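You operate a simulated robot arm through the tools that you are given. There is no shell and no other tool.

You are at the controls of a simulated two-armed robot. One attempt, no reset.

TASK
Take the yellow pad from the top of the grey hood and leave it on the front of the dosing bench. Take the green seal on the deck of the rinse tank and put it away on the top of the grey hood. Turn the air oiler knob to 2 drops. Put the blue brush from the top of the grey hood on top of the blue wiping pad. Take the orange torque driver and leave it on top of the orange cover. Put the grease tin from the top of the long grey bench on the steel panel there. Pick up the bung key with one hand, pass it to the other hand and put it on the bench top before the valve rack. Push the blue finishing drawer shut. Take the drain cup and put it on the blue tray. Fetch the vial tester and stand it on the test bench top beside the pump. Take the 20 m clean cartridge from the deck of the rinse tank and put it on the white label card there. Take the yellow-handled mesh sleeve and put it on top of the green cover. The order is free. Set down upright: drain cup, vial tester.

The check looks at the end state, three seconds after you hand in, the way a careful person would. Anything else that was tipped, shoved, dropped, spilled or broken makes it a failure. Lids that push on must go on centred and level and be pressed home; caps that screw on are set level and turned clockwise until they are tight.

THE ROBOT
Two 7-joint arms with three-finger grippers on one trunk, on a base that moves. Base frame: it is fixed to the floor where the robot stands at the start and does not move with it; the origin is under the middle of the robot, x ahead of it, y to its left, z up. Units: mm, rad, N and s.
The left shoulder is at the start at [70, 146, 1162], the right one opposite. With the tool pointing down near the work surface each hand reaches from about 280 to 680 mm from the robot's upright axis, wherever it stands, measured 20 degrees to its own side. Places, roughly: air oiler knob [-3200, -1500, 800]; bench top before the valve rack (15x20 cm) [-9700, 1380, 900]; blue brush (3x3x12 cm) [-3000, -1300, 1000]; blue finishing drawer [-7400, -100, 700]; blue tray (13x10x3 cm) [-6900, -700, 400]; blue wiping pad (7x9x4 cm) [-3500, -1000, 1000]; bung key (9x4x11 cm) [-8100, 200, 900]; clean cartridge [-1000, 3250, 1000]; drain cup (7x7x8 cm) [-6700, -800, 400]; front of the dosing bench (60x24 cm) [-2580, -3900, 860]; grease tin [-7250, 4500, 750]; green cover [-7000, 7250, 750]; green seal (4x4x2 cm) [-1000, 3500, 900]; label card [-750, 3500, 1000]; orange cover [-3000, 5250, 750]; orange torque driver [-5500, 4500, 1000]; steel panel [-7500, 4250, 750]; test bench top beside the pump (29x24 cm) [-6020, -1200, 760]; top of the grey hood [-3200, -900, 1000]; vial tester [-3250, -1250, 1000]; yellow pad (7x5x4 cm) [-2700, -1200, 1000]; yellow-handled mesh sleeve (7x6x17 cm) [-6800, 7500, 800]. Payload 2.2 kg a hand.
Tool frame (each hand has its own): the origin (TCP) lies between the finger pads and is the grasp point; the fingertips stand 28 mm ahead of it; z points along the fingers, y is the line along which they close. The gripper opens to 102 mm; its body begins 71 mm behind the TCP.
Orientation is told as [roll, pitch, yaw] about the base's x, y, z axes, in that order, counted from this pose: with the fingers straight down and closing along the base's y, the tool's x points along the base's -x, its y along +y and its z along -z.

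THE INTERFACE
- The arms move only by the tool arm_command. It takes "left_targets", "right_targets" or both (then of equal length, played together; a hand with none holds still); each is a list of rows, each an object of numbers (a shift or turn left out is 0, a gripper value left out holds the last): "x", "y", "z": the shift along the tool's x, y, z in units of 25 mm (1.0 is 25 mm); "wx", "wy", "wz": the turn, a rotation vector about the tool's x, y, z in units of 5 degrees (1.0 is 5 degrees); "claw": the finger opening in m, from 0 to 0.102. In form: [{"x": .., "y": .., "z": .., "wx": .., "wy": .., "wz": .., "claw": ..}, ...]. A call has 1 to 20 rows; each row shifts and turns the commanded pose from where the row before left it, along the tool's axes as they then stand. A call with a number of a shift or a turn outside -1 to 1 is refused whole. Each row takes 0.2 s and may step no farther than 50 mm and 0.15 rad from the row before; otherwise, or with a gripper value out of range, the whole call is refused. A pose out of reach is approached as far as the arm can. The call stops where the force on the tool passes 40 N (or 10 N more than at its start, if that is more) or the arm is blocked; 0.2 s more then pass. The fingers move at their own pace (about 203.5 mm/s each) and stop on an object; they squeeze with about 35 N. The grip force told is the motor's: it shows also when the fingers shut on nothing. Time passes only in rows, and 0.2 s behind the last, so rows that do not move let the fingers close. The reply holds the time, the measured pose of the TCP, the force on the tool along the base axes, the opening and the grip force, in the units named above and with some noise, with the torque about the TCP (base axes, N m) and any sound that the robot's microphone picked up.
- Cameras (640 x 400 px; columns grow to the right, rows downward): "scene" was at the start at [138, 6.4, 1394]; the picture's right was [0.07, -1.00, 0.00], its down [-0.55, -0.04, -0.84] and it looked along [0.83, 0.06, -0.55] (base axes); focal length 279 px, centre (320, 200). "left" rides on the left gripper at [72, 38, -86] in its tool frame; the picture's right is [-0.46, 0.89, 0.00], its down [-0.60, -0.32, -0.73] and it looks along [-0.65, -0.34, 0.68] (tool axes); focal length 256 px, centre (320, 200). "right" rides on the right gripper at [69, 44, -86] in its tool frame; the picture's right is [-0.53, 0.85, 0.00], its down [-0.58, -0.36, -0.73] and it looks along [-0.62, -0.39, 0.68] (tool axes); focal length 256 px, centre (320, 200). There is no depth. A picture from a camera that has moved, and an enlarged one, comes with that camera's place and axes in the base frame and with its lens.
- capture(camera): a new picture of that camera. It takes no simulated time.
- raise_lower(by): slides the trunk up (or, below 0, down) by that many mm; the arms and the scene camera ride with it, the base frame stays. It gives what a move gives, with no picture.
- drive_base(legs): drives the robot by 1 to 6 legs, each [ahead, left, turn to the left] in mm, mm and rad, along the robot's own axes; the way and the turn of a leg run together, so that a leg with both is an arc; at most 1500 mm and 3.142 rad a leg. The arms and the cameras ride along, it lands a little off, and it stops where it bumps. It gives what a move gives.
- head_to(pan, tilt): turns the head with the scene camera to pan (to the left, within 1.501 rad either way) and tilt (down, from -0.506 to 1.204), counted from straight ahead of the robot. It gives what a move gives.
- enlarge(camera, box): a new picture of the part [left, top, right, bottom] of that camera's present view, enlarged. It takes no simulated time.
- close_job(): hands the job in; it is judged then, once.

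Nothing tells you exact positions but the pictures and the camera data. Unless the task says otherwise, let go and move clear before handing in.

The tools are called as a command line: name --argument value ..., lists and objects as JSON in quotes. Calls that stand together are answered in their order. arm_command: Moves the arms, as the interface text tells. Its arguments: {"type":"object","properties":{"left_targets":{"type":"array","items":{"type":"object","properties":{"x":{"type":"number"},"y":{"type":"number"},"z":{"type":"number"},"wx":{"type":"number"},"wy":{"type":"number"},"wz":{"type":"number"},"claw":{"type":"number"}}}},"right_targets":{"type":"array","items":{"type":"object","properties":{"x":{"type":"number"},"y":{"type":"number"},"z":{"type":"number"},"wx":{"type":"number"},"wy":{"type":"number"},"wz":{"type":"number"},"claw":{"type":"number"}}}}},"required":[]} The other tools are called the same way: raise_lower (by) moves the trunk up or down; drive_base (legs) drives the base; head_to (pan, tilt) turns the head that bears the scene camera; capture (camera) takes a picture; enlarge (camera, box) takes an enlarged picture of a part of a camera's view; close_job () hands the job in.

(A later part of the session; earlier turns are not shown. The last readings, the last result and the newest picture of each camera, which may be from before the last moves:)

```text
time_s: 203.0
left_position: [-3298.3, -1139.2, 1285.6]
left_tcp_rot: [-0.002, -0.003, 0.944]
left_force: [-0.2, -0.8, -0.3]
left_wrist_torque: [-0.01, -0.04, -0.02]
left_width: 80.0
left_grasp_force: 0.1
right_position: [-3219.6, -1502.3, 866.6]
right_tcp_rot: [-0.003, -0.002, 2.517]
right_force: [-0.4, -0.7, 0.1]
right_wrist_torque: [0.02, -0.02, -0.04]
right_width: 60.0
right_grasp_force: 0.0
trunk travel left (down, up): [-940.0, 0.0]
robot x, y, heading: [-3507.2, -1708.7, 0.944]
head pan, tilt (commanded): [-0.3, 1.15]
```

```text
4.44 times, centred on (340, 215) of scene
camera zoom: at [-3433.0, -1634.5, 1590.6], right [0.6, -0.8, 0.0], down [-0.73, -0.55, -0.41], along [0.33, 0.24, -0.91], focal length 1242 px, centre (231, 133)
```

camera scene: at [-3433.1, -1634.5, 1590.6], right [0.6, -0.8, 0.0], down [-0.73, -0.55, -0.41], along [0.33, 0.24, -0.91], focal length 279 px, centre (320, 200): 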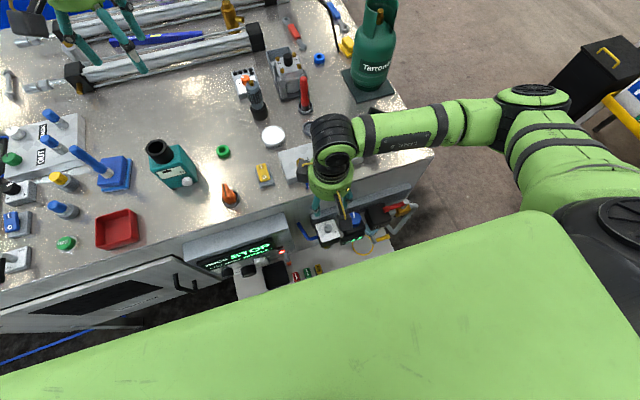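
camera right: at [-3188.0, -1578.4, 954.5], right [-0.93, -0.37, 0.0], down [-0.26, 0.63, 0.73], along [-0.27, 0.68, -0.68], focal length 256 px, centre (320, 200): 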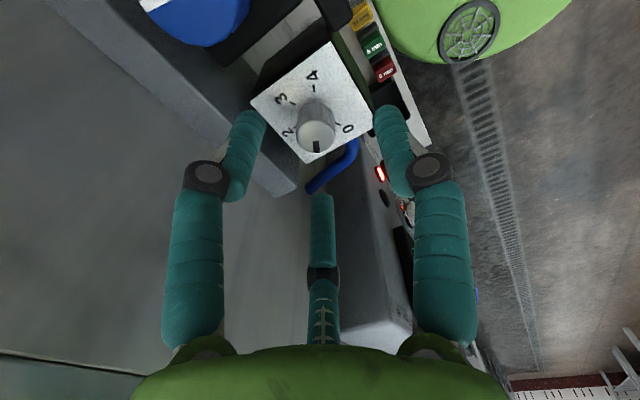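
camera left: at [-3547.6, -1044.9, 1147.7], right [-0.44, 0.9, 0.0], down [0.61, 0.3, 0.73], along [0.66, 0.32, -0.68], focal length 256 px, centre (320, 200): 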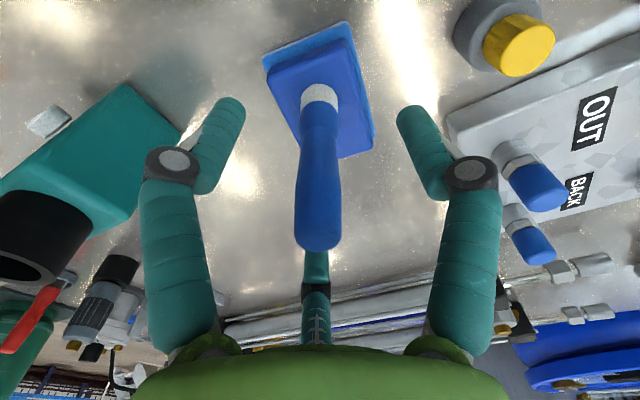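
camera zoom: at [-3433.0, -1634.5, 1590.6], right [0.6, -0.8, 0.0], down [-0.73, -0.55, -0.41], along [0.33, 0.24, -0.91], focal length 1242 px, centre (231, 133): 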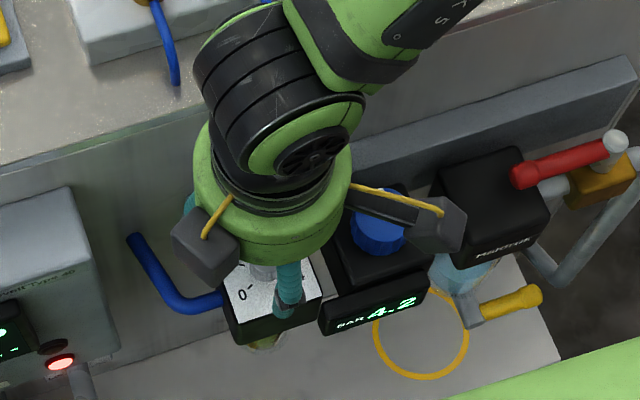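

The knob is centred. I lower 3 mm and close gently.

arm_command --right_targets '[{"z": 0.12}, {"claw": 0.045}, {"claw": 0.035}, {"claw": 0.028}, {}]'

capture --camera "right"

```text
time_s: 204.2
left_position: [-3298.8, -1138.9, 1286.0]
left_tcp_rot: [-0.005, -0.004, 0.944]
left_force: [-0.4, 0.6, 0.0]
left_wrist_torque: [0.01, -0.01, 0.0]
left_width: 80.2
left_grasp_force: 0.1
right_position: [-3217.9, -1501.8, 864.3]
right_tcp_rot: [-0.003, 0.0, 2.517]
right_force: [0.1, 0.4, -0.5]
right_wrist_torque: [0.02, -0.01, -0.01]
right_width: 27.9
right_grasp_force: 0.0
trunk travel left (down, up): [-940.0, 0.0]
robot x, y, heading: [-3509.4, -1710.3, 0.949]
head pan, tilt (commanded): [-0.3, 1.15]
```

```text
taken
camera right: at [-3187.7, -1578.8, 951.5], right [-0.93, -0.37, 0.0], down [-0.26, 0.63, 0.73], along [-0.27, 0.68, -0.68], focal length 256 px, centre (320, 200)
```

right: 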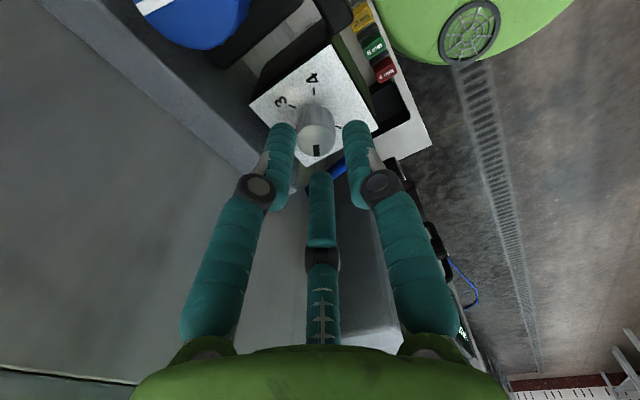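

arm_command --right_targets '[{"claw": 0.022}, {"claw": 0.016}, {"claw": 0.012}, {}]'

capture --camera "right"

```text
time_s: 205.2
left_position: [-3299.2, -1138.9, 1285.9]
left_tcp_rot: [-0.003, -0.003, 0.944]
left_force: [-0.5, -0.4, 0.0]
left_wrist_torque: [-0.01, 0.02, 0.03]
left_width: 80.2
left_grasp_force: 0.1
right_position: [-3217.8, -1501.6, 865.4]
right_tcp_rot: [-0.002, 0.001, 2.516]
right_force: [-0.6, 0.4, -0.1]
right_wrist_torque: [0.02, 0.0, -0.02]
right_width: 11.7
right_grasp_force: 0.0
trunk travel left (down, up): [-940.0, 0.0]
robot x, y, heading: [-3509.6, -1709.8, 0.946]
head pan, tilt (commanded): [-0.3, 1.15]
```

```text
taken
camera right: at [-3187.6, -1578.8, 951.5], right [-0.93, -0.37, 0.0], down [-0.26, 0.63, 0.73], along [-0.27, 0.68, -0.68], focal length 256 px, centre (320, 200)
```

right: 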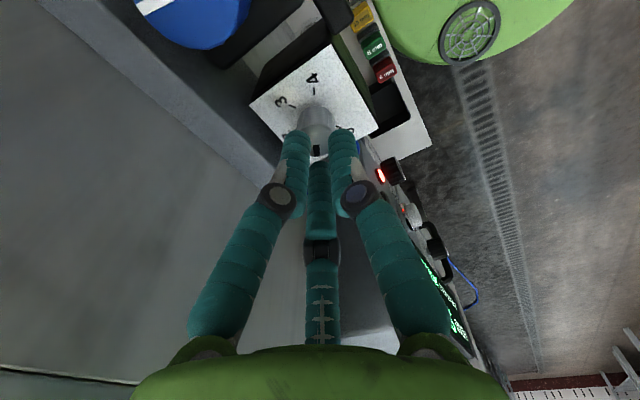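

The fingers closed above the knob, so it's lower than estimated. I feel for its top with the closed fingertips.

arm_command --right_targets '[{"z": 0.12}, {"z": 0.12}, {"z": 0.12}, {"z": 0.12}, {}]'

```text
time_s: 206.2
left_position: [-3299.7, -1142.3, 1288.0]
left_tcp_rot: [-0.005, -0.007, 0.943]
left_force: [-0.1, 0.5, 0.8]
left_wrist_torque: [0.01, 0.04, 0.04]
left_width: 79.9
left_grasp_force: 0.0
right_position: [-3218.1, -1501.2, 858.8]
right_tcp_rot: [-0.01, 0.001, 2.512]
right_force: [0.0, -12.0, 33.4]
right_wrist_torque: [-0.59, -0.07, -0.04]
right_width: 11.9
right_grasp_force: 0.0
trunk travel left (down, up): [-940.0, 0.0]
robot x, y, heading: [-3502.0, -1706.0, 0.943]
head pan, tilt (commanded): [-0.3, 1.15]
stopped in row 4 (right hand): the force on the tool passed its limit at 47 N (the readings are from after the stop); the commanded pose is now the measured one
```

Contact at TCP≈861, so the knob's top is there. I back off, open, go 13 mm lower than contact and close on it.

arm_command --right_targets '[{"z": -0.2}, {"z": -0.2, "claw": 0.045}, {"claw": 0.045}, {"z": 0.4}, {"z": 0.3}, {"z": 0.16}, {}]'

capture --camera "right"

```text
time_s: 207.8
left_position: [-3298.6, -1139.2, 1286.3]
left_tcp_rot: [-0.004, -0.002, 0.945]
left_force: [0.2, 0.5, -0.3]
left_wrist_torque: [0.01, 0.03, 0.0]
left_width: 80.0
left_grasp_force: 0.1
right_position: [-3215.7, -1498.7, 844.7]
right_tcp_rot: [-0.01, 0.0, 2.516]
right_force: [-0.4, 0.7, 0.6]
right_wrist_torque: [0.04, 0.03, 0.01]
right_width: 45.2
right_grasp_force: 0.1
trunk travel left (down, up): [-940.0, 0.0]
robot x, y, heading: [-3507.9, -1712.9, 0.942]
head pan, tilt (commanded): [-0.3, 1.15]
```

```text
taken
camera right: at [-3186.0, -1576.3, 930.1], right [-0.93, -0.37, -0.01], down [-0.26, 0.63, 0.73], along [-0.27, 0.68, -0.68], focal length 256 px, centre (320, 200)
```

right: 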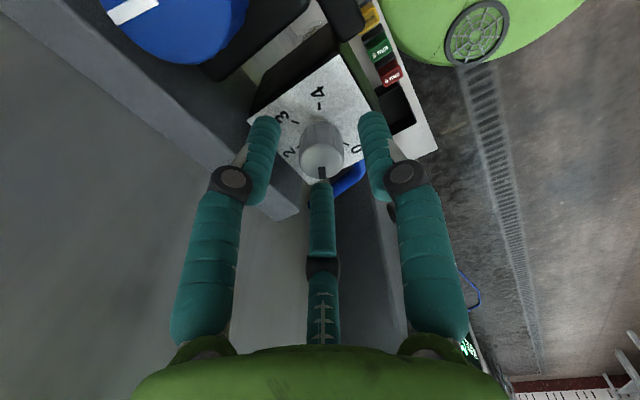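

The knob is now between the fingers and centred. I close the grip.

arm_command --right_targets '[{"claw": 0.035}, {"claw": 0.025}, {"claw": 0.015}, {"claw": 0.015}, {}]'

capture --camera "right"

```text
time_s: 209.0
left_position: [-3297.6, -1139.9, 1286.3]
left_tcp_rot: [-0.002, -0.003, 0.944]
left_force: [0.3, 0.1, 0.2]
left_wrist_torque: [0.0, -0.02, 0.01]
left_width: 79.9
left_grasp_force: 0.0
right_position: [-3216.2, -1502.9, 843.1]
right_tcp_rot: [-0.008, 0.002, 2.515]
right_force: [0.8, -9.1, 0.2]
right_wrist_torque: [-0.83, -0.17, -0.01]
right_width: 20.8
right_grasp_force: 44.7
trunk travel left (down, up): [-940.0, 0.0]
robot x, y, heading: [-3510.6, -1709.2, 0.943]
head pan, tilt (commanded): [-0.3, 1.15]
```

```text
taken
camera right: at [-3185.9, -1578.9, 930.1], right [-0.93, -0.37, -0.01], down [-0.26, 0.63, 0.73], along [-0.27, 0.68, -0.68], focal length 256 px, centre (320, 200)
```

right: 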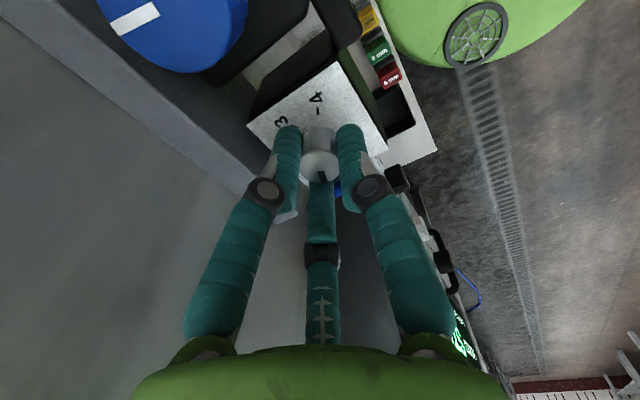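

Gripped. I turn clockwise 30° first and check.

arm_command --right_targets '[{"wz": 1}, {"wz": 1}, {"wz": 1}, {"wz": 1}, {"wz": 1}, {"wz": 1}, {}]'

capture --camera "right"

```text
time_s: 210.6
left_position: [-3297.8, -1140.7, 1285.4]
left_tcp_rot: [-0.004, -0.003, 0.944]
left_force: [0.1, -0.2, -0.7]
left_wrist_torque: [-0.02, -0.01, 0.0]
left_width: 80.1
left_grasp_force: 0.1
right_position: [-3215.4, -1502.2, 844.5]
right_tcp_rot: [-0.007, -0.003, 1.99]
right_force: [-3.3, -11.7, -19.4]
right_wrist_torque: [-0.02, -0.38, 0.01]
right_width: 20.7
right_grasp_force: 44.8
trunk travel left (down, up): [-940.0, 0.0]
robot x, y, heading: [-3509.9, -1713.4, 0.944]
head pan, tilt (commanded): [-0.3, 1.15]
```

```text
taken
camera right: at [-3227.7, -1583.8, 929.9], right [-0.99, 0.14, 0.0], down [0.09, 0.67, 0.74], along [0.11, 0.73, -0.68], focal length 256 px, centre (320, 200)
```

right: 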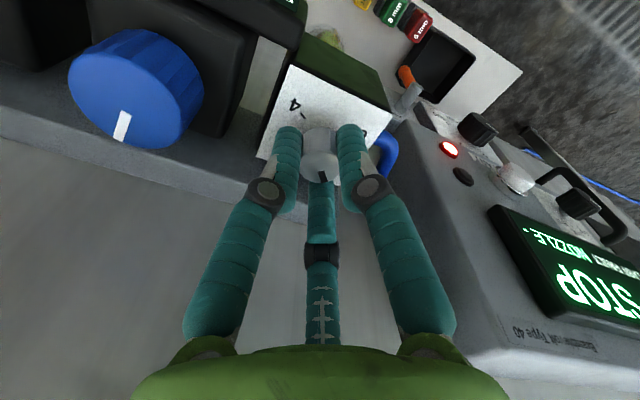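

The pointer turns with the grip. I turn 30° more.

arm_command --right_targets '[{"wz": 1}, {"wz": 1}, {"wz": 1}, {"wz": 1}, {"wz": 1}, {"wz": 1}, {}]'

capture --camera "right"

```text
time_s: 212.2
left_position: [-3298.1, -1140.9, 1286.6]
left_tcp_rot: [-0.002, -0.003, 0.944]
left_force: [-0.6, -0.1, 0.0]
left_wrist_torque: [-0.06, -0.02, 0.0]
left_width: 80.0
left_grasp_force: 0.1
right_position: [-3214.9, -1502.1, 843.2]
right_tcp_rot: [-0.007, -0.009, 1.466]
right_force: [0.1, -13.9, -6.8]
right_wrist_torque: [-0.76, -0.04, -0.04]
right_width: 20.8
right_grasp_force: 45.2
trunk travel left (down, up): [-940.0, 0.0]
robot x, y, heading: [-3507.7, -1707.4, 0.938]
head pan, tilt (commanded): [-0.3, 1.15]
```

```text
taken
camera right: at [-3266.7, -1567.2, 929.7], right [-0.79, 0.62, 0.0], down [0.42, 0.53, 0.74], along [0.46, 0.58, -0.67], focal length 256 px, centre (320, 200)
```

right: 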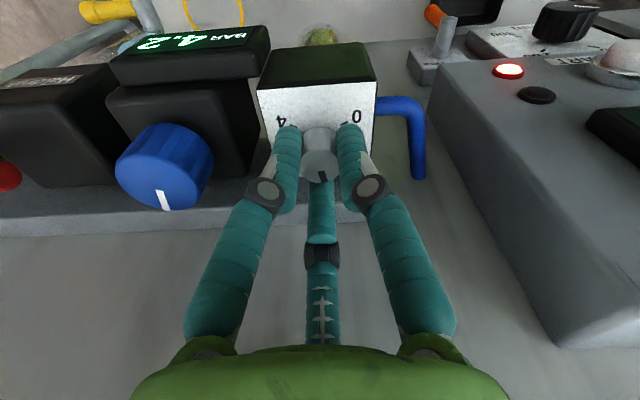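

Turned 60°. I open slightly and lift off to inspect the dial.

arm_command --right_targets '[{"claw": 0.03}, {"claw": 0.036}, {}, {"z": -0.5}, {"z": -1}, {"z": -1}, {"z": -1}, {"z": -1}, {"z": -1}, {"z": -1}, {"z": -1}, {}]'

capture --camera "right"

enlarge --camera "right" --box '[260, 0, 380, 75]'

```text
time_s: 214.8
left_position: [-3298.2, -1138.9, 1285.3]
left_tcp_rot: [-0.005, -0.004, 0.942]
left_force: [1.2, 0.9, 0.3]
left_wrist_torque: [0.02, 0.02, 0.03]
left_width: 80.0
left_grasp_force: 0.0
right_position: [-3218.6, -1500.8, 1030.4]
right_tcp_rot: [-0.003, -0.01, 1.469]
right_force: [0.0, 0.3, -0.6]
right_wrist_torque: [0.02, 0.01, 0.01]
right_width: 36.3
right_grasp_force: 0.0
trunk travel left (down, up): [-940.0, 0.0]
robot x, y, heading: [-3511.3, -1707.1, 0.941]
head pan, tilt (commanded): [-0.3, 1.15]
```

```text
taken
camera right: at [-3268.2, -1566.2, 1118.7], right [-0.79, 0.62, 0.0], down [0.42, 0.53, 0.74], along [0.46, 0.58, -0.68], focal length 256 px, centre (320, 200)
```

right: 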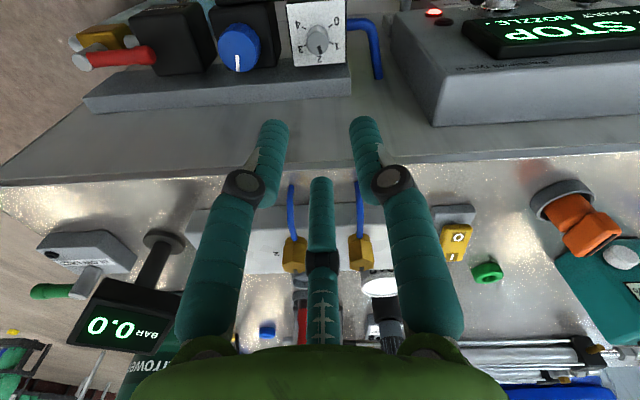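

```text
5.33 times, centred on (320, 38) of right
camera zoom: at [-3268.2, -1566.2, 1118.7], right [-0.79, 0.62, 0.0], down [0.42, 0.53, 0.74], along [0.46, 0.58, -0.68], focal length 1365 px, centre (320, 1067)
```

zoom: 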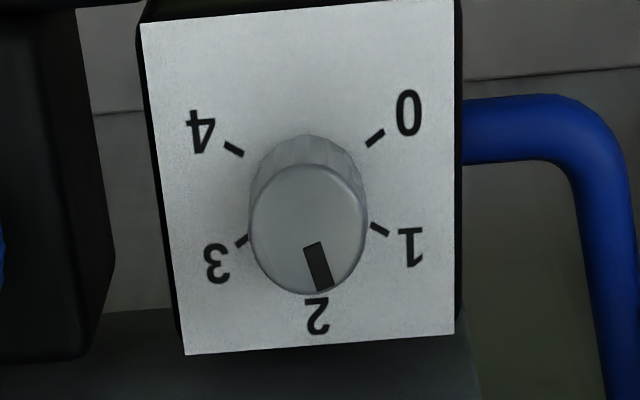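

The pointer is still about 14° short of the 2. I go down again, grip, and turn 14° more clockwise.

arm_command --right_targets '[{"y": -0.15}, {"z": 1}, {"z": 1}, {"z": 1}, {"z": 1}, {"z": 1}, {"z": 1}, {"z": 0.7}, {"z": 0.5}, {"z": 0.26}, {}]'

capture --camera "right"

```text
time_s: 217.2
left_position: [-3298.4, -1139.2, 1286.8]
left_tcp_rot: [-0.001, -0.003, 0.944]
left_force: [-0.8, 0.3, 0.0]
left_wrist_torque: [0.01, 0.0, 0.03]
left_width: 80.2
left_grasp_force: 0.2
right_position: [-3213.9, -1500.3, 845.3]
right_tcp_rot: [-0.005, -0.007, 1.468]
right_force: [0.3, 1.3, -0.4]
right_wrist_torque: [0.04, 0.0, 0.01]
right_width: 36.0
right_grasp_force: 0.2
trunk travel left (down, up): [-940.0, 0.0]
robot x, y, heading: [-3507.5, -1709.2, 0.943]
head pan, tilt (commanded): [-0.3, 1.15]
```

```text
taken
camera right: at [-3263.7, -1565.6, 931.5], right [-0.79, 0.62, 0.0], down [0.42, 0.53, 0.74], along [0.46, 0.58, -0.68], focal length 256 px, centre (320, 200)
```

right: 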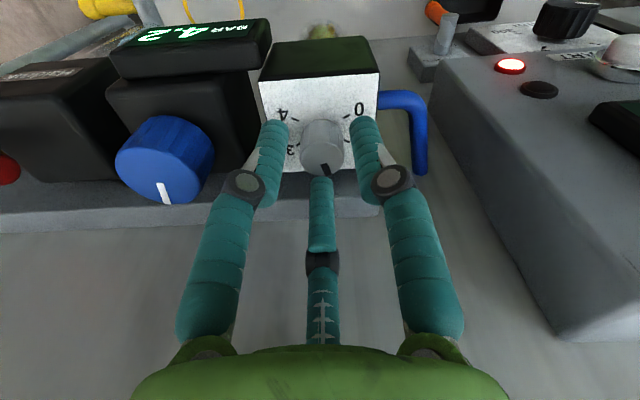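

arm_command --right_targets '[{"claw": 0.027}, {"claw": 0.018}, {"claw": 0.015}, {"claw": 0.015}, {"wz": 0.95}, {"wz": 0.95}, {"wz": 0.9}, {}, {}]'

capture --camera "right"

```text
time_s: 219.2
left_position: [-3300.8, -1139.5, 1284.5]
left_tcp_rot: [-0.006, -0.004, 0.943]
left_force: [0.0, 0.5, 0.1]
left_wrist_torque: [0.04, 0.0, 0.0]
left_width: 80.0
left_grasp_force: 0.0
right_position: [-3214.5, -1500.6, 845.3]
right_tcp_rot: [-0.002, -0.008, 1.224]
right_force: [-10.9, -4.4, -8.3]
right_wrist_torque: [-0.21, 0.19, -0.02]
right_width: 22.7
right_grasp_force: 44.8
trunk travel left (down, up): [-940.0, 0.0]
robot x, y, heading: [-3511.1, -1714.0, 0.942]
head pan, tilt (commanded): [-0.3, 1.15]
```

```text
taken
camera right: at [-3279.2, -1551.9, 931.9], right [-0.61, 0.79, 0.0], down [0.54, 0.41, 0.74], along [0.58, 0.45, -0.68], focal length 256 px, centre (320, 200)
```

right: 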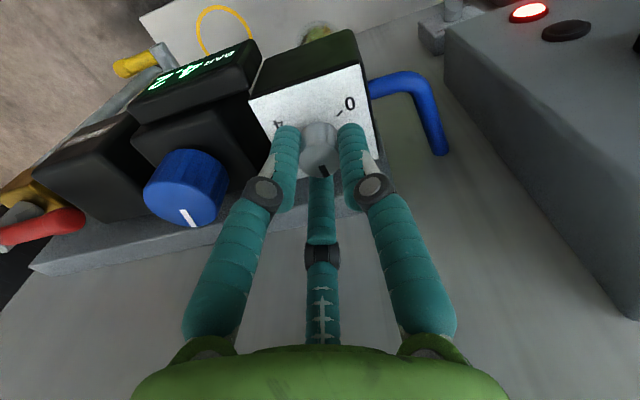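

I release and lift off to verify the dial again.

arm_command --right_targets '[{"claw": 0.03}, {"claw": 0.038}, {}, {"z": -0.5}, {"z": -1}, {"z": -1}, {"z": -1}, {"z": -1}, {"z": -1}, {"z": -1}, {"z": -1}, {}]'

enlarge --camera "right" --box '[260, 0, 380, 75]'

enlarge --camera "scene" --box '[290, 190, 390, 260]'

```text
time_s: 221.8
left_position: [-3298.2, -1138.7, 1285.4]
left_tcp_rot: [-0.007, -0.004, 0.944]
left_force: [-0.7, 0.3, 0.2]
left_wrist_torque: [0.0, 0.03, 0.03]
left_width: 80.0
left_grasp_force: 0.2
right_position: [-3212.1, -1500.9, 1033.6]
right_tcp_rot: [-0.003, -0.008, 1.222]
right_force: [-0.2, 0.5, 0.4]
right_wrist_torque: [-0.02, -0.01, -0.01]
right_width: 38.2
right_grasp_force: 0.1
trunk travel left (down, up): [-940.0, 0.0]
robot x, y, heading: [-3507.0, -1711.5, 0.943]
head pan, tilt (commanded): [-0.3, 1.15]
```

```text
5.33 times, centred on (320, 38) of right
camera zoom: at [-3276.9, -1552.3, 1119.9], right [-0.61, 0.79, 0.0], down [0.54, 0.41, 0.74], along [0.58, 0.45, -0.68], focal length 1365 px, centre (320, 1067)
```

zoom: 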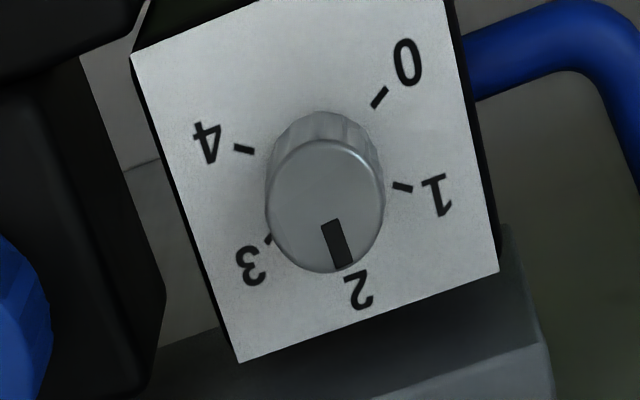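

```text
5.71 times, centred on (340, 225) of scene
camera zoom: at [-3432.9, -1634.5, 1590.5], right [0.6, -0.8, 0.0], down [-0.73, -0.55, -0.41], along [0.33, 0.24, -0.91], focal length 1597 px, centre (206, 57)
```

zoom: 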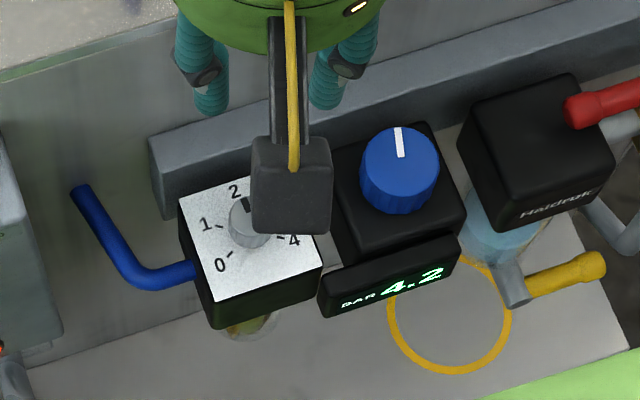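

The pointer now sits on 2 within a few degrees. Next the vial tester: I raise the right hand to neutral and bring the left hand over its black tube (≈(-3361, -1131), top z≈1075).

arm_command --right_targets '[{"z": -1, "wz": 0.9}, {"z": -1, "wz": 0.9}, {"z": -1, "wz": 0.9}, {"z": -1, "wz": 0.5}, {"z": -1}, {"z": -1}, {"z": -1}, {"z": -1}, {"z": -1}, {"z": -1, "claw": 0.102}]' --left_targets '[{"x": 0.4, "y": 0.8, "claw": 0.08}, {"x": 0.4, "y": 0.8}, {"x": 0.43, "y": 0.62}, {}, {"z": 1}, {"z": 1}, {"z": 1}, {"z": 1}, {"z": 0.5}, {}]'

capture --camera "left"

head_to --pan 0.3 --tilt 0.8

capture --camera "scene"

```text
time_s: 224.0
left_position: [-3362.6, -1131.6, 1175.1]
left_tcp_rot: [-0.005, -0.004, 0.943]
left_force: [-0.2, 0.9, 0.6]
left_wrist_torque: [0.0, 0.02, -0.01]
left_width: 80.0
left_grasp_force: 0.1
right_position: [-3217.1, -1503.2, 1285.0]
right_tcp_rot: [0.001, -0.009, 0.946]
right_force: [0.0, 0.0, -0.6]
right_wrist_torque: [0.03, 0.0, 0.01]
right_width: 102.0
right_grasp_force: 0.1
trunk travel left (down, up): [-940.0, 0.0]
robot x, y, heading: [-3507.3, -1713.0, 0.945]
head pan, tilt (commanded): [-0.3, 1.15]
```

```text
taken
camera left: at [-3436.6, -1166.9, 1257.8], right [-0.44, 0.9, 0.0], down [0.61, 0.3, 0.73], along [0.66, 0.32, -0.68], focal length 256 px, centre (320, 200)
```

left: 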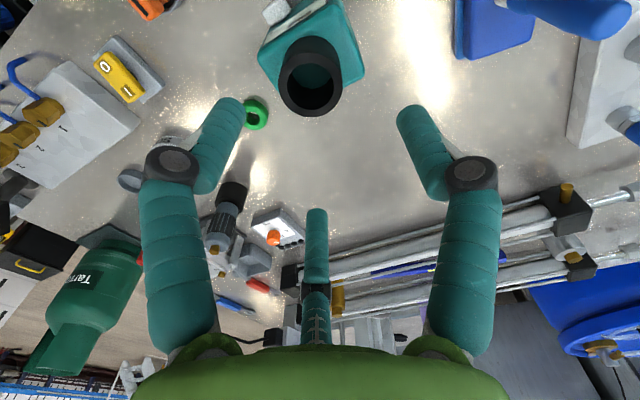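

```text
time_s: 225.0
left_position: [-3361.6, -1132.1, 1173.5]
left_tcp_rot: [-0.003, -0.002, 0.945]
left_force: [0.8, 0.3, -0.5]
left_wrist_torque: [0.02, 0.0, 0.02]
left_width: 80.2
left_grasp_force: 0.0
right_position: [-3216.1, -1500.7, 1283.8]
right_tcp_rot: [0.001, -0.012, 0.944]
right_force: [0.1, -0.5, -0.5]
right_wrist_torque: [0.0, -0.01, -0.01]
right_width: 102.0
right_grasp_force: 0.1
trunk travel left (down, up): [-940.0, 0.0]
robot x, y, heading: [-3509.9, -1710.9, 0.945]
head pan, tilt (commanded): [0.3, 0.799]
```

```text
taken
camera scene: at [-3454.5, -1593.9, 1615.4], right [0.95, -0.32, 0.0], down [-0.23, -0.68, -0.7], along [0.22, 0.66, -0.72], focal length 279 px, centre (320, 200)
```

scene: 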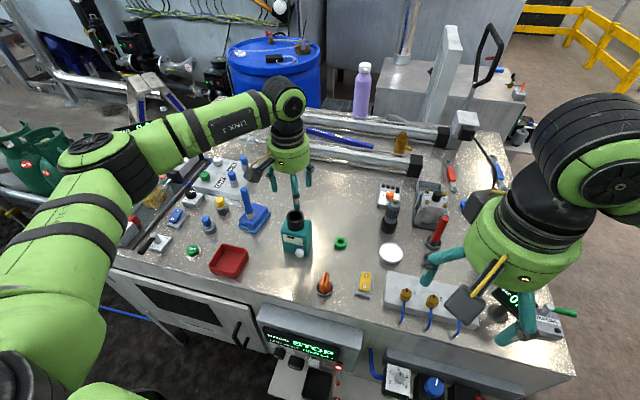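

The tube is about 8–10 mm nearer to me than the axis. I correct and descend to z≈1085.

arm_command --left_targets '[{"x": 0.35, "y": -0.1}, {"z": 0.8}, {"z": 0.8}, {}]'

capture --camera "left"

```text
time_s: 226.0
left_position: [-3365.3, -1142.2, 1133.2]
left_tcp_rot: [-0.003, -0.006, 0.945]
left_force: [-0.6, -1.1, 0.1]
left_wrist_torque: [0.02, -0.02, 0.01]
left_width: 79.8
left_grasp_force: 0.0
right_position: [-3216.0, -1501.1, 1283.1]
right_tcp_rot: [0.0, -0.01, 0.944]
right_force: [0.7, -0.2, 0.5]
right_wrist_torque: [-0.03, 0.0, 0.03]
right_width: 102.0
right_grasp_force: 0.0
trunk travel left (down, up): [-940.0, 0.0]
robot x, y, heading: [-3512.2, -1710.1, 0.944]
head pan, tilt (commanded): [0.3, 0.799]
```

```text
taken
camera left: at [-3438.9, -1176.9, 1218.0], right [-0.44, 0.9, 0.0], down [0.61, 0.3, 0.73], along [0.66, 0.32, -0.68], focal length 256 px, centre (320, 200)
```

left: 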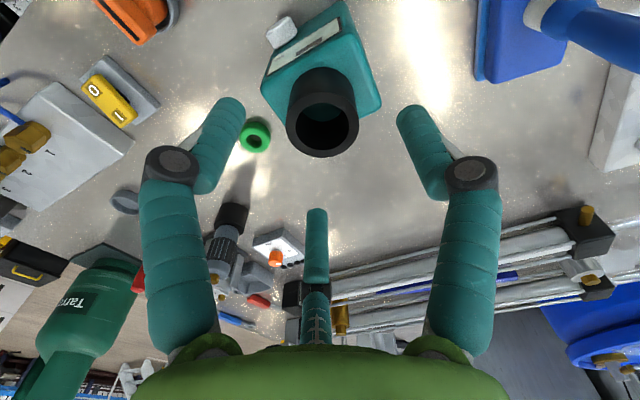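

Aligned. I descend to z≈1076 and close on the tube.

arm_command --left_targets '[{"z": 0.8}, {"z": 0.8}, {"z": 0.68}, {}, {"claw": 0.06}, {"claw": 0.05}, {"claw": 0.04}, {"claw": 0.035}, {}]'

capture --camera "left"

```text
time_s: 228.0
left_position: [-3364.8, -1140.0, 1076.8]
left_tcp_rot: [-0.004, -0.007, 0.944]
left_force: [-0.6, 4.0, 11.0]
left_wrist_torque: [0.2, 0.39, 0.04]
left_width: 44.2
left_grasp_force: 35.4
right_position: [-3217.1, -1502.0, 1283.7]
right_tcp_rot: [-0.001, -0.011, 0.944]
right_force: [-0.6, -0.6, 0.0]
right_wrist_torque: [-0.01, 0.02, -0.04]
right_width: 101.8
right_grasp_force: 0.1
trunk travel left (down, up): [-940.0, 0.0]
robot x, y, heading: [-3511.0, -1711.2, 0.943]
head pan, tilt (commanded): [0.3, 0.799]
```

```text
taken
camera left: at [-3438.9, -1175.6, 1161.3], right [-0.44, 0.9, 0.0], down [0.61, 0.3, 0.74], along [0.66, 0.33, -0.68], focal length 256 px, centre (320, 200)
```

left: 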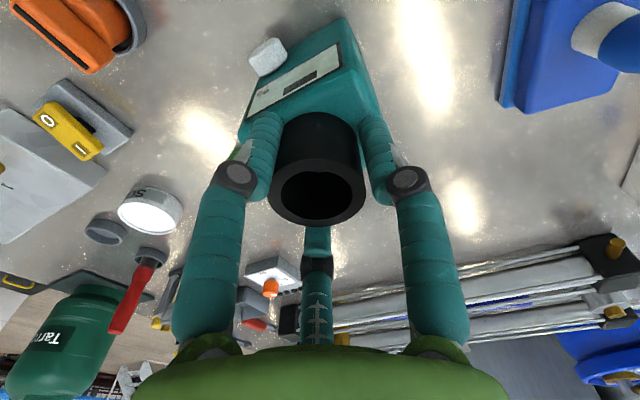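

Tube is gripped. I lift slowly and check it hangs level.

arm_command --left_targets '[{"z": -0.2}, {"z": -0.4}, {"z": -0.8}, {"z": -1}, {"z": -1}, {"z": -1}, {"z": -1}, {"z": -1}, {"z": -1}, {}]'

capture --camera "scene"

enlarge --camera "scene" --box '[220, 90, 380, 250]'

```text
time_s: 230.2
left_position: [-3366.8, -1139.8, 1261.0]
left_tcp_rot: [-0.003, -0.001, 0.943]
left_force: [-0.7, 0.1, -3.7]
left_wrist_torque: [-0.01, 0.02, -0.02]
left_width: 44.6
left_grasp_force: 6.8
right_position: [-3214.5, -1499.9, 1283.7]
right_tcp_rot: [-0.001, -0.009, 0.944]
right_force: [0.4, 0.5, -0.7]
right_wrist_torque: [0.0, 0.0, -0.02]
right_width: 102.0
right_grasp_force: 0.1
trunk travel left (down, up): [-940.0, 0.0]
robot x, y, heading: [-3510.1, -1711.9, 0.939]
head pan, tilt (commanded): [0.3, 0.799]
```

```text
taken
camera scene: at [-3454.5, -1593.2, 1615.3], right [0.95, -0.32, 0.0], down [-0.23, -0.68, -0.7], along [0.22, 0.66, -0.72], focal length 279 px, centre (320, 200)
```

scene: 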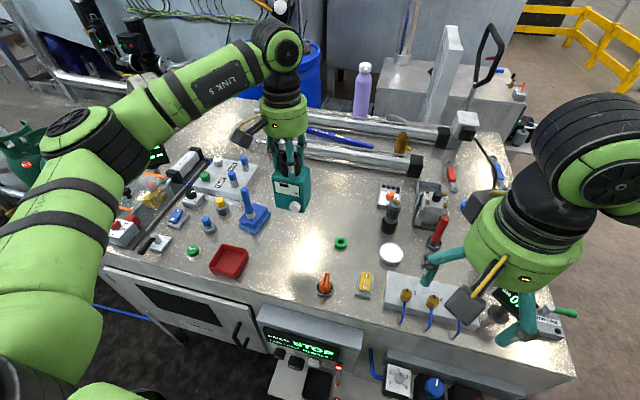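

```text
2.50 times, centred on (300, 170) of scene
camera zoom: at [-3454.5, -1593.2, 1615.3], right [0.95, -0.32, 0.0], down [-0.23, -0.68, -0.7], along [0.22, 0.66, -0.72], focal length 699 px, centre (370, 275)
```

zoom: 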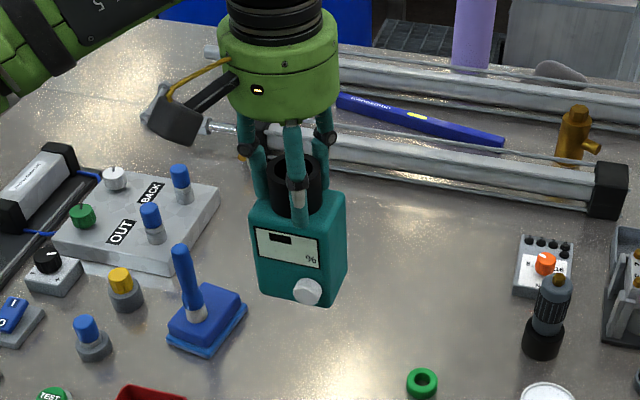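

It hangs level. I tighten the grip command and check the grip force.

arm_command --left_targets '[{"claw": 0.02}, {"claw": 0.02}, {}]'

```text
time_s: 231.0
left_position: [-3367.0, -1140.0, 1259.7]
left_tcp_rot: [-0.005, -0.001, 0.944]
left_force: [0.2, 0.0, -2.6]
left_wrist_torque: [0.03, -0.02, 0.03]
left_width: 43.8
left_grasp_force: 18.2
right_position: [-3216.0, -1500.6, 1283.6]
right_tcp_rot: [0.0, -0.008, 0.943]
right_force: [-0.1, -0.2, -0.2]
right_wrist_torque: [-0.01, -0.02, -0.01]
right_width: 101.8
right_grasp_force: 0.0
trunk travel left (down, up): [-940.0, 0.0]
robot x, y, heading: [-3511.2, -1710.0, 0.943]
head pan, tilt (commanded): [0.3, 0.799]
```

arm_command --left_targets '[{"claw": 0.0}, {"claw": 0.0}, {}]'

capture --camera "left"

```text
time_s: 231.8
left_position: [-3366.1, -1140.1, 1260.4]
left_tcp_rot: [-0.005, -0.001, 0.944]
left_force: [-0.2, -0.2, -0.1]
left_wrist_torque: [0.03, 0.02, 0.06]
left_width: 43.3
left_grasp_force: 35.2
right_position: [-3215.5, -1501.2, 1283.9]
right_tcp_rot: [0.001, -0.009, 0.945]
right_force: [-0.8, 0.3, 1.0]
right_wrist_torque: [-0.01, -0.01, 0.01]
right_width: 102.0
right_grasp_force: 0.1
trunk travel left (down, up): [-940.0, 0.0]
robot x, y, heading: [-3508.7, -1711.4, 0.94]
head pan, tilt (commanded): [0.3, 0.799]
```

```text
taken
camera left: at [-3440.4, -1175.4, 1345.0], right [-0.44, 0.9, 0.0], down [0.61, 0.3, 0.73], along [0.66, 0.32, -0.68], focal length 256 px, centre (320, 200)
```

left: 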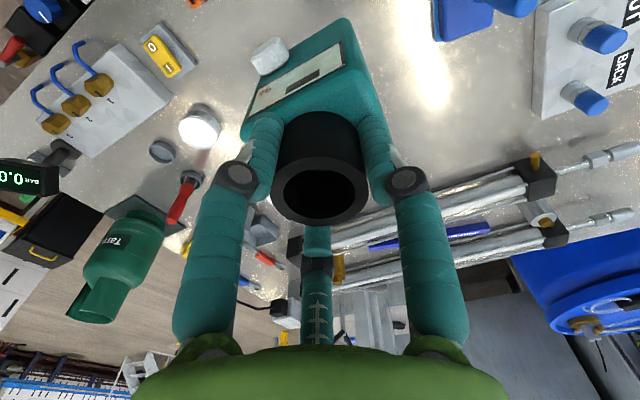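

Grip is firm now (35 N). I raise both hands and pull them in, then drive around the hood corner to its front side to get the yellow pad.

arm_command --left_targets '[{"z": -1}, {"z": -1}, {"z": -1}, {"z": -1}, {"z": -1}, {"z": -1}, {"z": -1}, {"z": -1}, {"x": 1}, {"x": 1}, {"x": 1}]' --right_targets '[{"z": -1}, {"z": -1}, {"z": -1}, {"z": -1}, {"z": -1}, {}, {}, {}, {}, {}, {}]'

drive_base --legs '[[-300, 0, 0], [0, -881, 0], [0, 0, 1.567]]'

head_to --pan -0.6 --tilt 0.5

capture --camera "scene"

```text
time_s: 234.2
left_position: [-3411.2, -1201.2, 1459.8]
left_tcp_rot: [-0.004, -0.004, 0.945]
left_force: [-0.3, -0.6, -2.7]
left_wrist_torque: [0.04, -0.04, 0.02]
left_width: 43.3
left_grasp_force: 35.1
right_position: [-3217.8, -1503.6, 1409.1]
right_tcp_rot: [0.0, -0.011, 0.944]
right_force: [-0.9, 0.3, 0.7]
right_wrist_torque: [0.01, 0.0, 0.0]
right_width: 102.2
right_grasp_force: 0.1
trunk travel left (down, up): [-940.0, 0.0]
robot x, y, heading: [-3508.3, -1710.7, 0.94]
head pan, tilt (commanded): [0.3, 0.799]
```

```text
time_s: 244.3
left_position: [-3473.1, -2369.1, 1460.3]
left_tcp_rot: [-0.004, -0.003, 2.504]
left_force: [0.3, 0.8, -3.0]
left_wrist_torque: [0.02, -0.03, -0.03]
left_width: 42.9
left_grasp_force: 35.2
right_position: [-3169.1, -2178.3, 1408.2]
right_tcp_rot: [0.001, -0.009, 2.504]
right_force: [0.2, -0.6, 0.9]
right_wrist_torque: [-0.05, 0.02, 0.01]
right_width: 102.1
right_grasp_force: 0.0
trunk travel left (down, up): [-940.0, 0.0]
robot x, y, heading: [-2963.5, -2472.7, 2.503]
head pan, tilt (commanded): [0.3, 0.799]
```

```text
time_s: 245.5
left_position: [-3473.9, -2368.9, 1459.8]
left_tcp_rot: [-0.003, -0.002, 2.504]
left_force: [0.1, -0.5, -2.5]
left_wrist_torque: [-0.01, 0.02, -0.02]
left_width: 42.7
left_grasp_force: 34.5
right_position: [-3170.4, -2178.1, 1408.1]
right_tcp_rot: [-0.001, -0.008, 2.505]
right_force: [1.2, -0.5, -0.4]
right_wrist_torque: [0.01, 0.01, -0.02]
right_width: 102.1
right_grasp_force: 0.0
trunk travel left (down, up): [-940.0, 0.0]
robot x, y, heading: [-2967.2, -2476.1, 2.501]
head pan, tilt (commanded): [-0.6, 0.499]
```

```text
taken
camera scene: at [-3035.1, -2357.0, 1641.3], right [0.95, 0.33, 0.0], down [0.16, -0.45, -0.88], along [-0.29, 0.83, -0.48], focal length 279 px, centre (320, 200)
```

scene: 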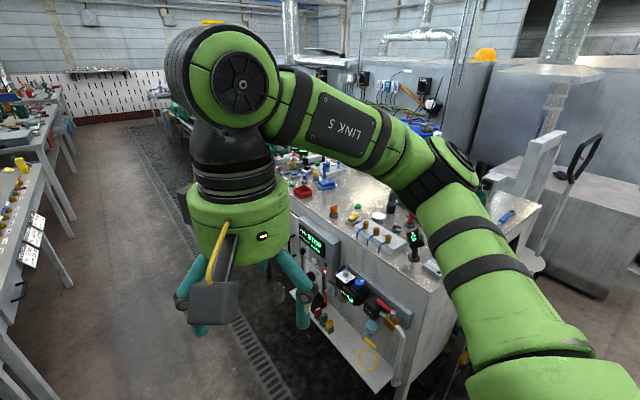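

Clear. I strafe right 1050 mm along the hood front.

drive_base --legs '[[0, -1050, 0]]'

head_to --pan -0.2 --tilt 0.9

capture --camera "scene"

```text
time_s: 250.9
left_position: [-2858.6, -1530.8, 1459.8]
left_tcp_rot: [-0.005, -0.002, 2.526]
left_force: [0.7, -0.2, -2.1]
left_wrist_torque: [0.01, -0.03, -0.02]
left_width: 42.3
left_grasp_force: 34.9
right_position: [-2559.1, -1331.7, 1408.1]
right_tcp_rot: [0.001, -0.009, 2.527]
right_force: [-0.4, -0.7, 0.1]
right_wrist_torque: [-0.01, 0.0, 0.02]
right_width: 102.2
right_grasp_force: 0.1
trunk travel left (down, up): [-940.0, 0.0]
robot x, y, heading: [-2346.9, -1619.9, 2.527]
head pan, tilt (commanded): [-0.6, 0.499]
```

```text
time_s: 251.8
left_position: [-2857.3, -1528.8, 1460.5]
left_tcp_rot: [-0.003, -0.001, 2.525]
left_force: [0.3, -0.1, -3.0]
left_wrist_torque: [0.03, 0.02, 0.03]
left_width: 41.6
left_grasp_force: 34.8
right_position: [-2557.6, -1331.8, 1407.9]
right_tcp_rot: [0.0, -0.009, 2.525]
right_force: [0.0, 0.5, 0.5]
right_wrist_torque: [0.02, 0.03, 0.01]
right_width: 101.9
right_grasp_force: 0.1
trunk travel left (down, up): [-940.0, 0.0]
robot x, y, heading: [-2346.7, -1622.1, 2.528]
head pan, tilt (commanded): [-0.201, 0.901]
```

```text
taken
camera scene: at [-2439.5, -1537.1, 1607.5], right [0.73, 0.68, 0.0], down [0.54, -0.57, -0.62], along [-0.42, 0.45, -0.78], focal length 279 px, centre (320, 200)
```

scene: 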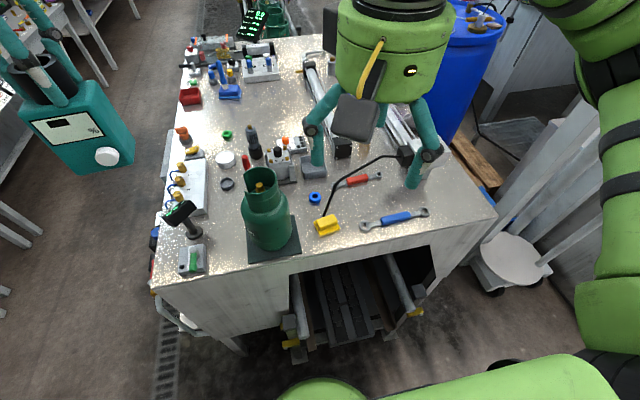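

The yellow pad is near the hood's front edge with a black hose beside it. First I check how the tester sits in the left hand, since the grip width is creeping.

capture --camera "left"

enlarge --camera "scene" --box '[230, 150, 450, 280]'

```text
taken
camera left: at [-2820.8, -1601.2, 1545.1], right [-0.89, -0.45, 0.0], down [-0.31, 0.6, 0.73], along [-0.33, 0.65, -0.68], focal length 256 px, centre (320, 200)
```

left: 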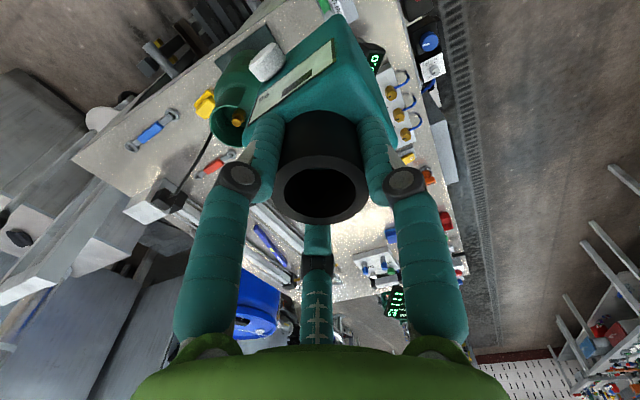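

```text
2.91 times, centred on (340, 215) of scene
camera zoom: at [-2439.5, -1537.1, 1607.5], right [0.73, 0.68, 0.0], down [0.54, -0.57, -0.62], along [-0.42, 0.45, -0.78], focal length 813 px, centre (262, 156)
```

zoom: 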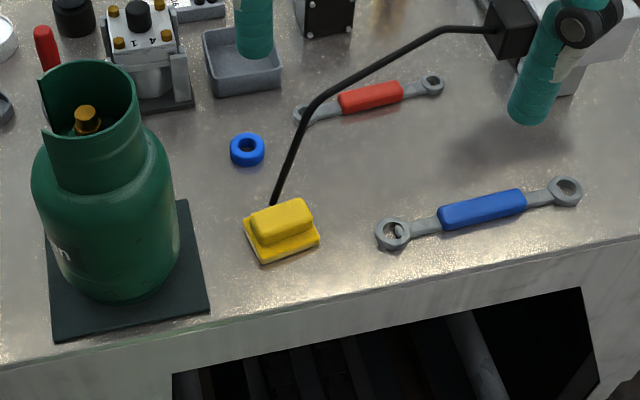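

The tester sits unchanged in the hand. The yellow pad (≈(-2720, -1210)) has a vertical black hose about 45 mm behind it, so I approach carefully: right hand above it, then a look.

arm_command --right_targets '[{"x": -1}, {"x": -1}, {"x": -1}, {"x": -1}, {"x": -1}, {"x": -1}, {"x": -0.8}, {"wz": 1}, {"wz": 1}, {"wz": 1}, {"wz": 1}, {"wz": 1}, {"wz": 1}, {}]'

arm_command --right_targets '[{"z": 1}, {"z": 1}, {"z": 1}, {"z": 1}, {"z": 1}, {"z": 1}, {"z": 1}, {}]'

capture --camera "right"

enlarge --camera "scene" --box '[230, 150, 450, 280]'

```text
time_s: 254.8
left_position: [-2857.8, -1528.7, 1461.0]
left_tcp_rot: [-0.003, -0.001, 2.526]
left_force: [-0.3, -0.2, -3.2]
left_wrist_torque: [-0.04, 0.02, -0.03]
left_width: 38.1
left_grasp_force: 34.6
right_position: [-2698.2, -1232.5, 1409.3]
right_tcp_rot: [0.007, -0.009, 2.001]
right_force: [0.6, 1.0, -0.8]
right_wrist_torque: [0.01, -0.01, 0.02]
right_width: 102.1
right_grasp_force: 0.0
trunk travel left (down, up): [-940.0, 0.0]
robot x, y, heading: [-2348.2, -1621.4, 2.525]
head pan, tilt (commanded): [-0.201, 0.901]
```

```text
time_s: 256.6
left_position: [-2856.9, -1529.3, 1461.0]
left_tcp_rot: [-0.005, -0.003, 2.526]
left_force: [0.0, 0.2, -2.6]
left_wrist_torque: [0.0, 0.0, 0.03]
left_width: 38.0
left_grasp_force: 34.7
right_position: [-2697.6, -1232.1, 1233.9]
right_tcp_rot: [0.006, -0.009, 2.004]
right_force: [-0.1, -0.1, -0.5]
right_wrist_torque: [0.0, -0.01, 0.01]
right_width: 101.9
right_grasp_force: 0.0
trunk travel left (down, up): [-940.0, 0.0]
robot x, y, heading: [-2344.0, -1621.9, 2.525]
head pan, tilt (commanded): [-0.201, 0.901]
```

```text
taken
camera right: at [-2707.5, -1315.2, 1320.6], right [-0.99, 0.13, 0.01], down [0.1, 0.67, 0.73], along [0.09, 0.73, -0.68], focal length 256 px, centre (320, 200)
```

right: 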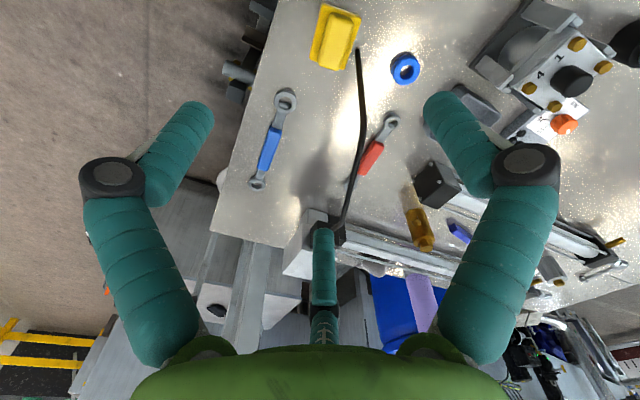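

```text
2.91 times, centred on (340, 215) of scene
camera zoom: at [-2439.7, -1537.6, 1607.5], right [0.73, 0.68, 0.0], down [0.54, -0.57, -0.62], along [-0.42, 0.45, -0.78], focal length 813 px, centre (262, 156)
```

zoom: 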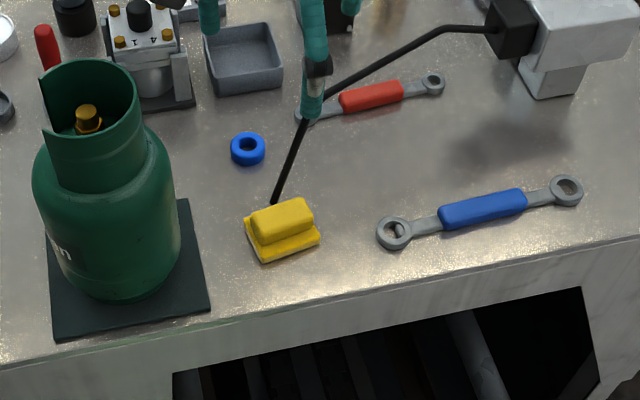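

The left grip width has dropped to 38 mm; I check the tester in the left hand at once.

capture --camera "left"

enlarge --camera "scene" --box '[0, 20, 200, 200]'

```text
taken
camera left: at [-2821.0, -1601.6, 1545.1], right [-0.89, -0.45, 0.0], down [-0.31, 0.6, 0.73], along [-0.33, 0.65, -0.68], focal length 256 px, centre (320, 200)
```

left: 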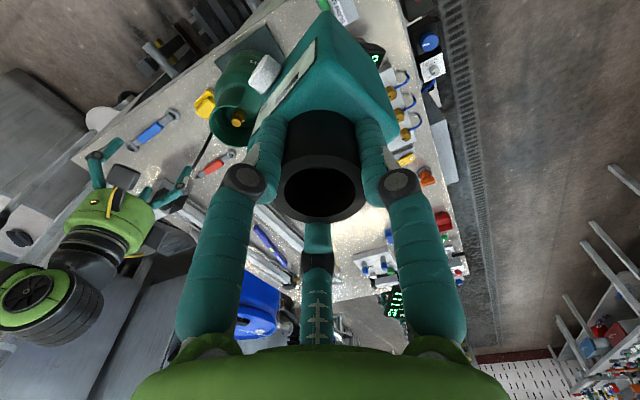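

```text
2.22 times, centred on (100, 110) of scene
camera zoom: at [-2439.7, -1537.6, 1607.5], right [0.73, 0.68, 0.0], down [0.54, -0.57, -0.62], along [-0.42, 0.45, -0.78], focal length 621 px, centre (809, 400)
```

zoom: 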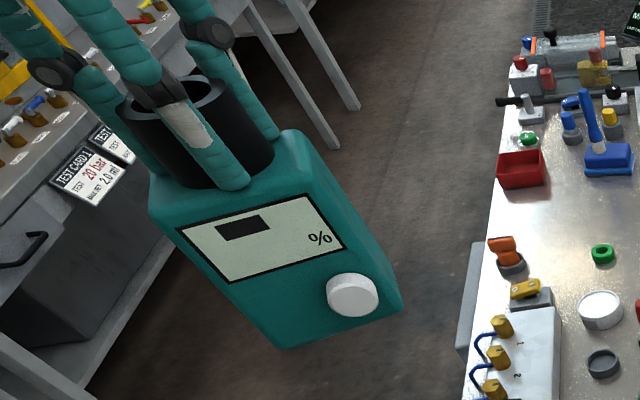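

The tester has settled in the grip (38 mm, slight tilt). Before grasping the yellow pad next to the hose I look at the right gripper's shape from the scene camera.

enlarge --camera "scene" --box '[290, 0, 490, 200]'

enlarge --camera "left" --box '[20, 100, 240, 300]'

```text
2.00 times, centred on (390, 100) of scene
camera zoom: at [-2439.7, -1537.6, 1607.5], right [0.73, 0.68, 0.0], down [0.54, -0.57, -0.62], along [-0.42, 0.45, -0.78], focal length 559 px, centre (180, 400)
```

zoom: 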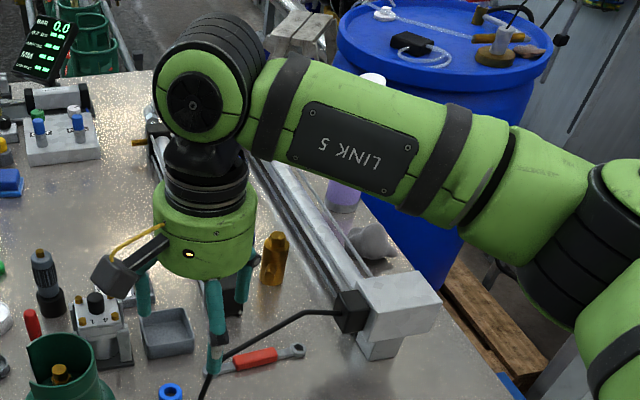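

```text
2.00 times, centred on (130, 200) of left
camera zoom: at [-2821.0, -1601.6, 1545.1], right [-0.89, -0.45, 0.0], down [-0.31, 0.6, 0.73], along [-0.33, 0.65, -0.68], focal length 512 px, centre (700, 200)
```

zoom: 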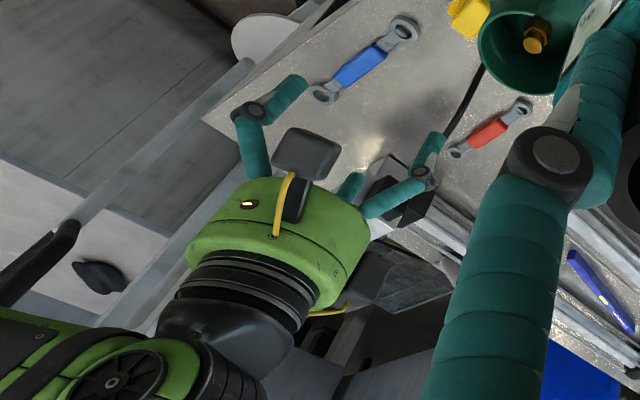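

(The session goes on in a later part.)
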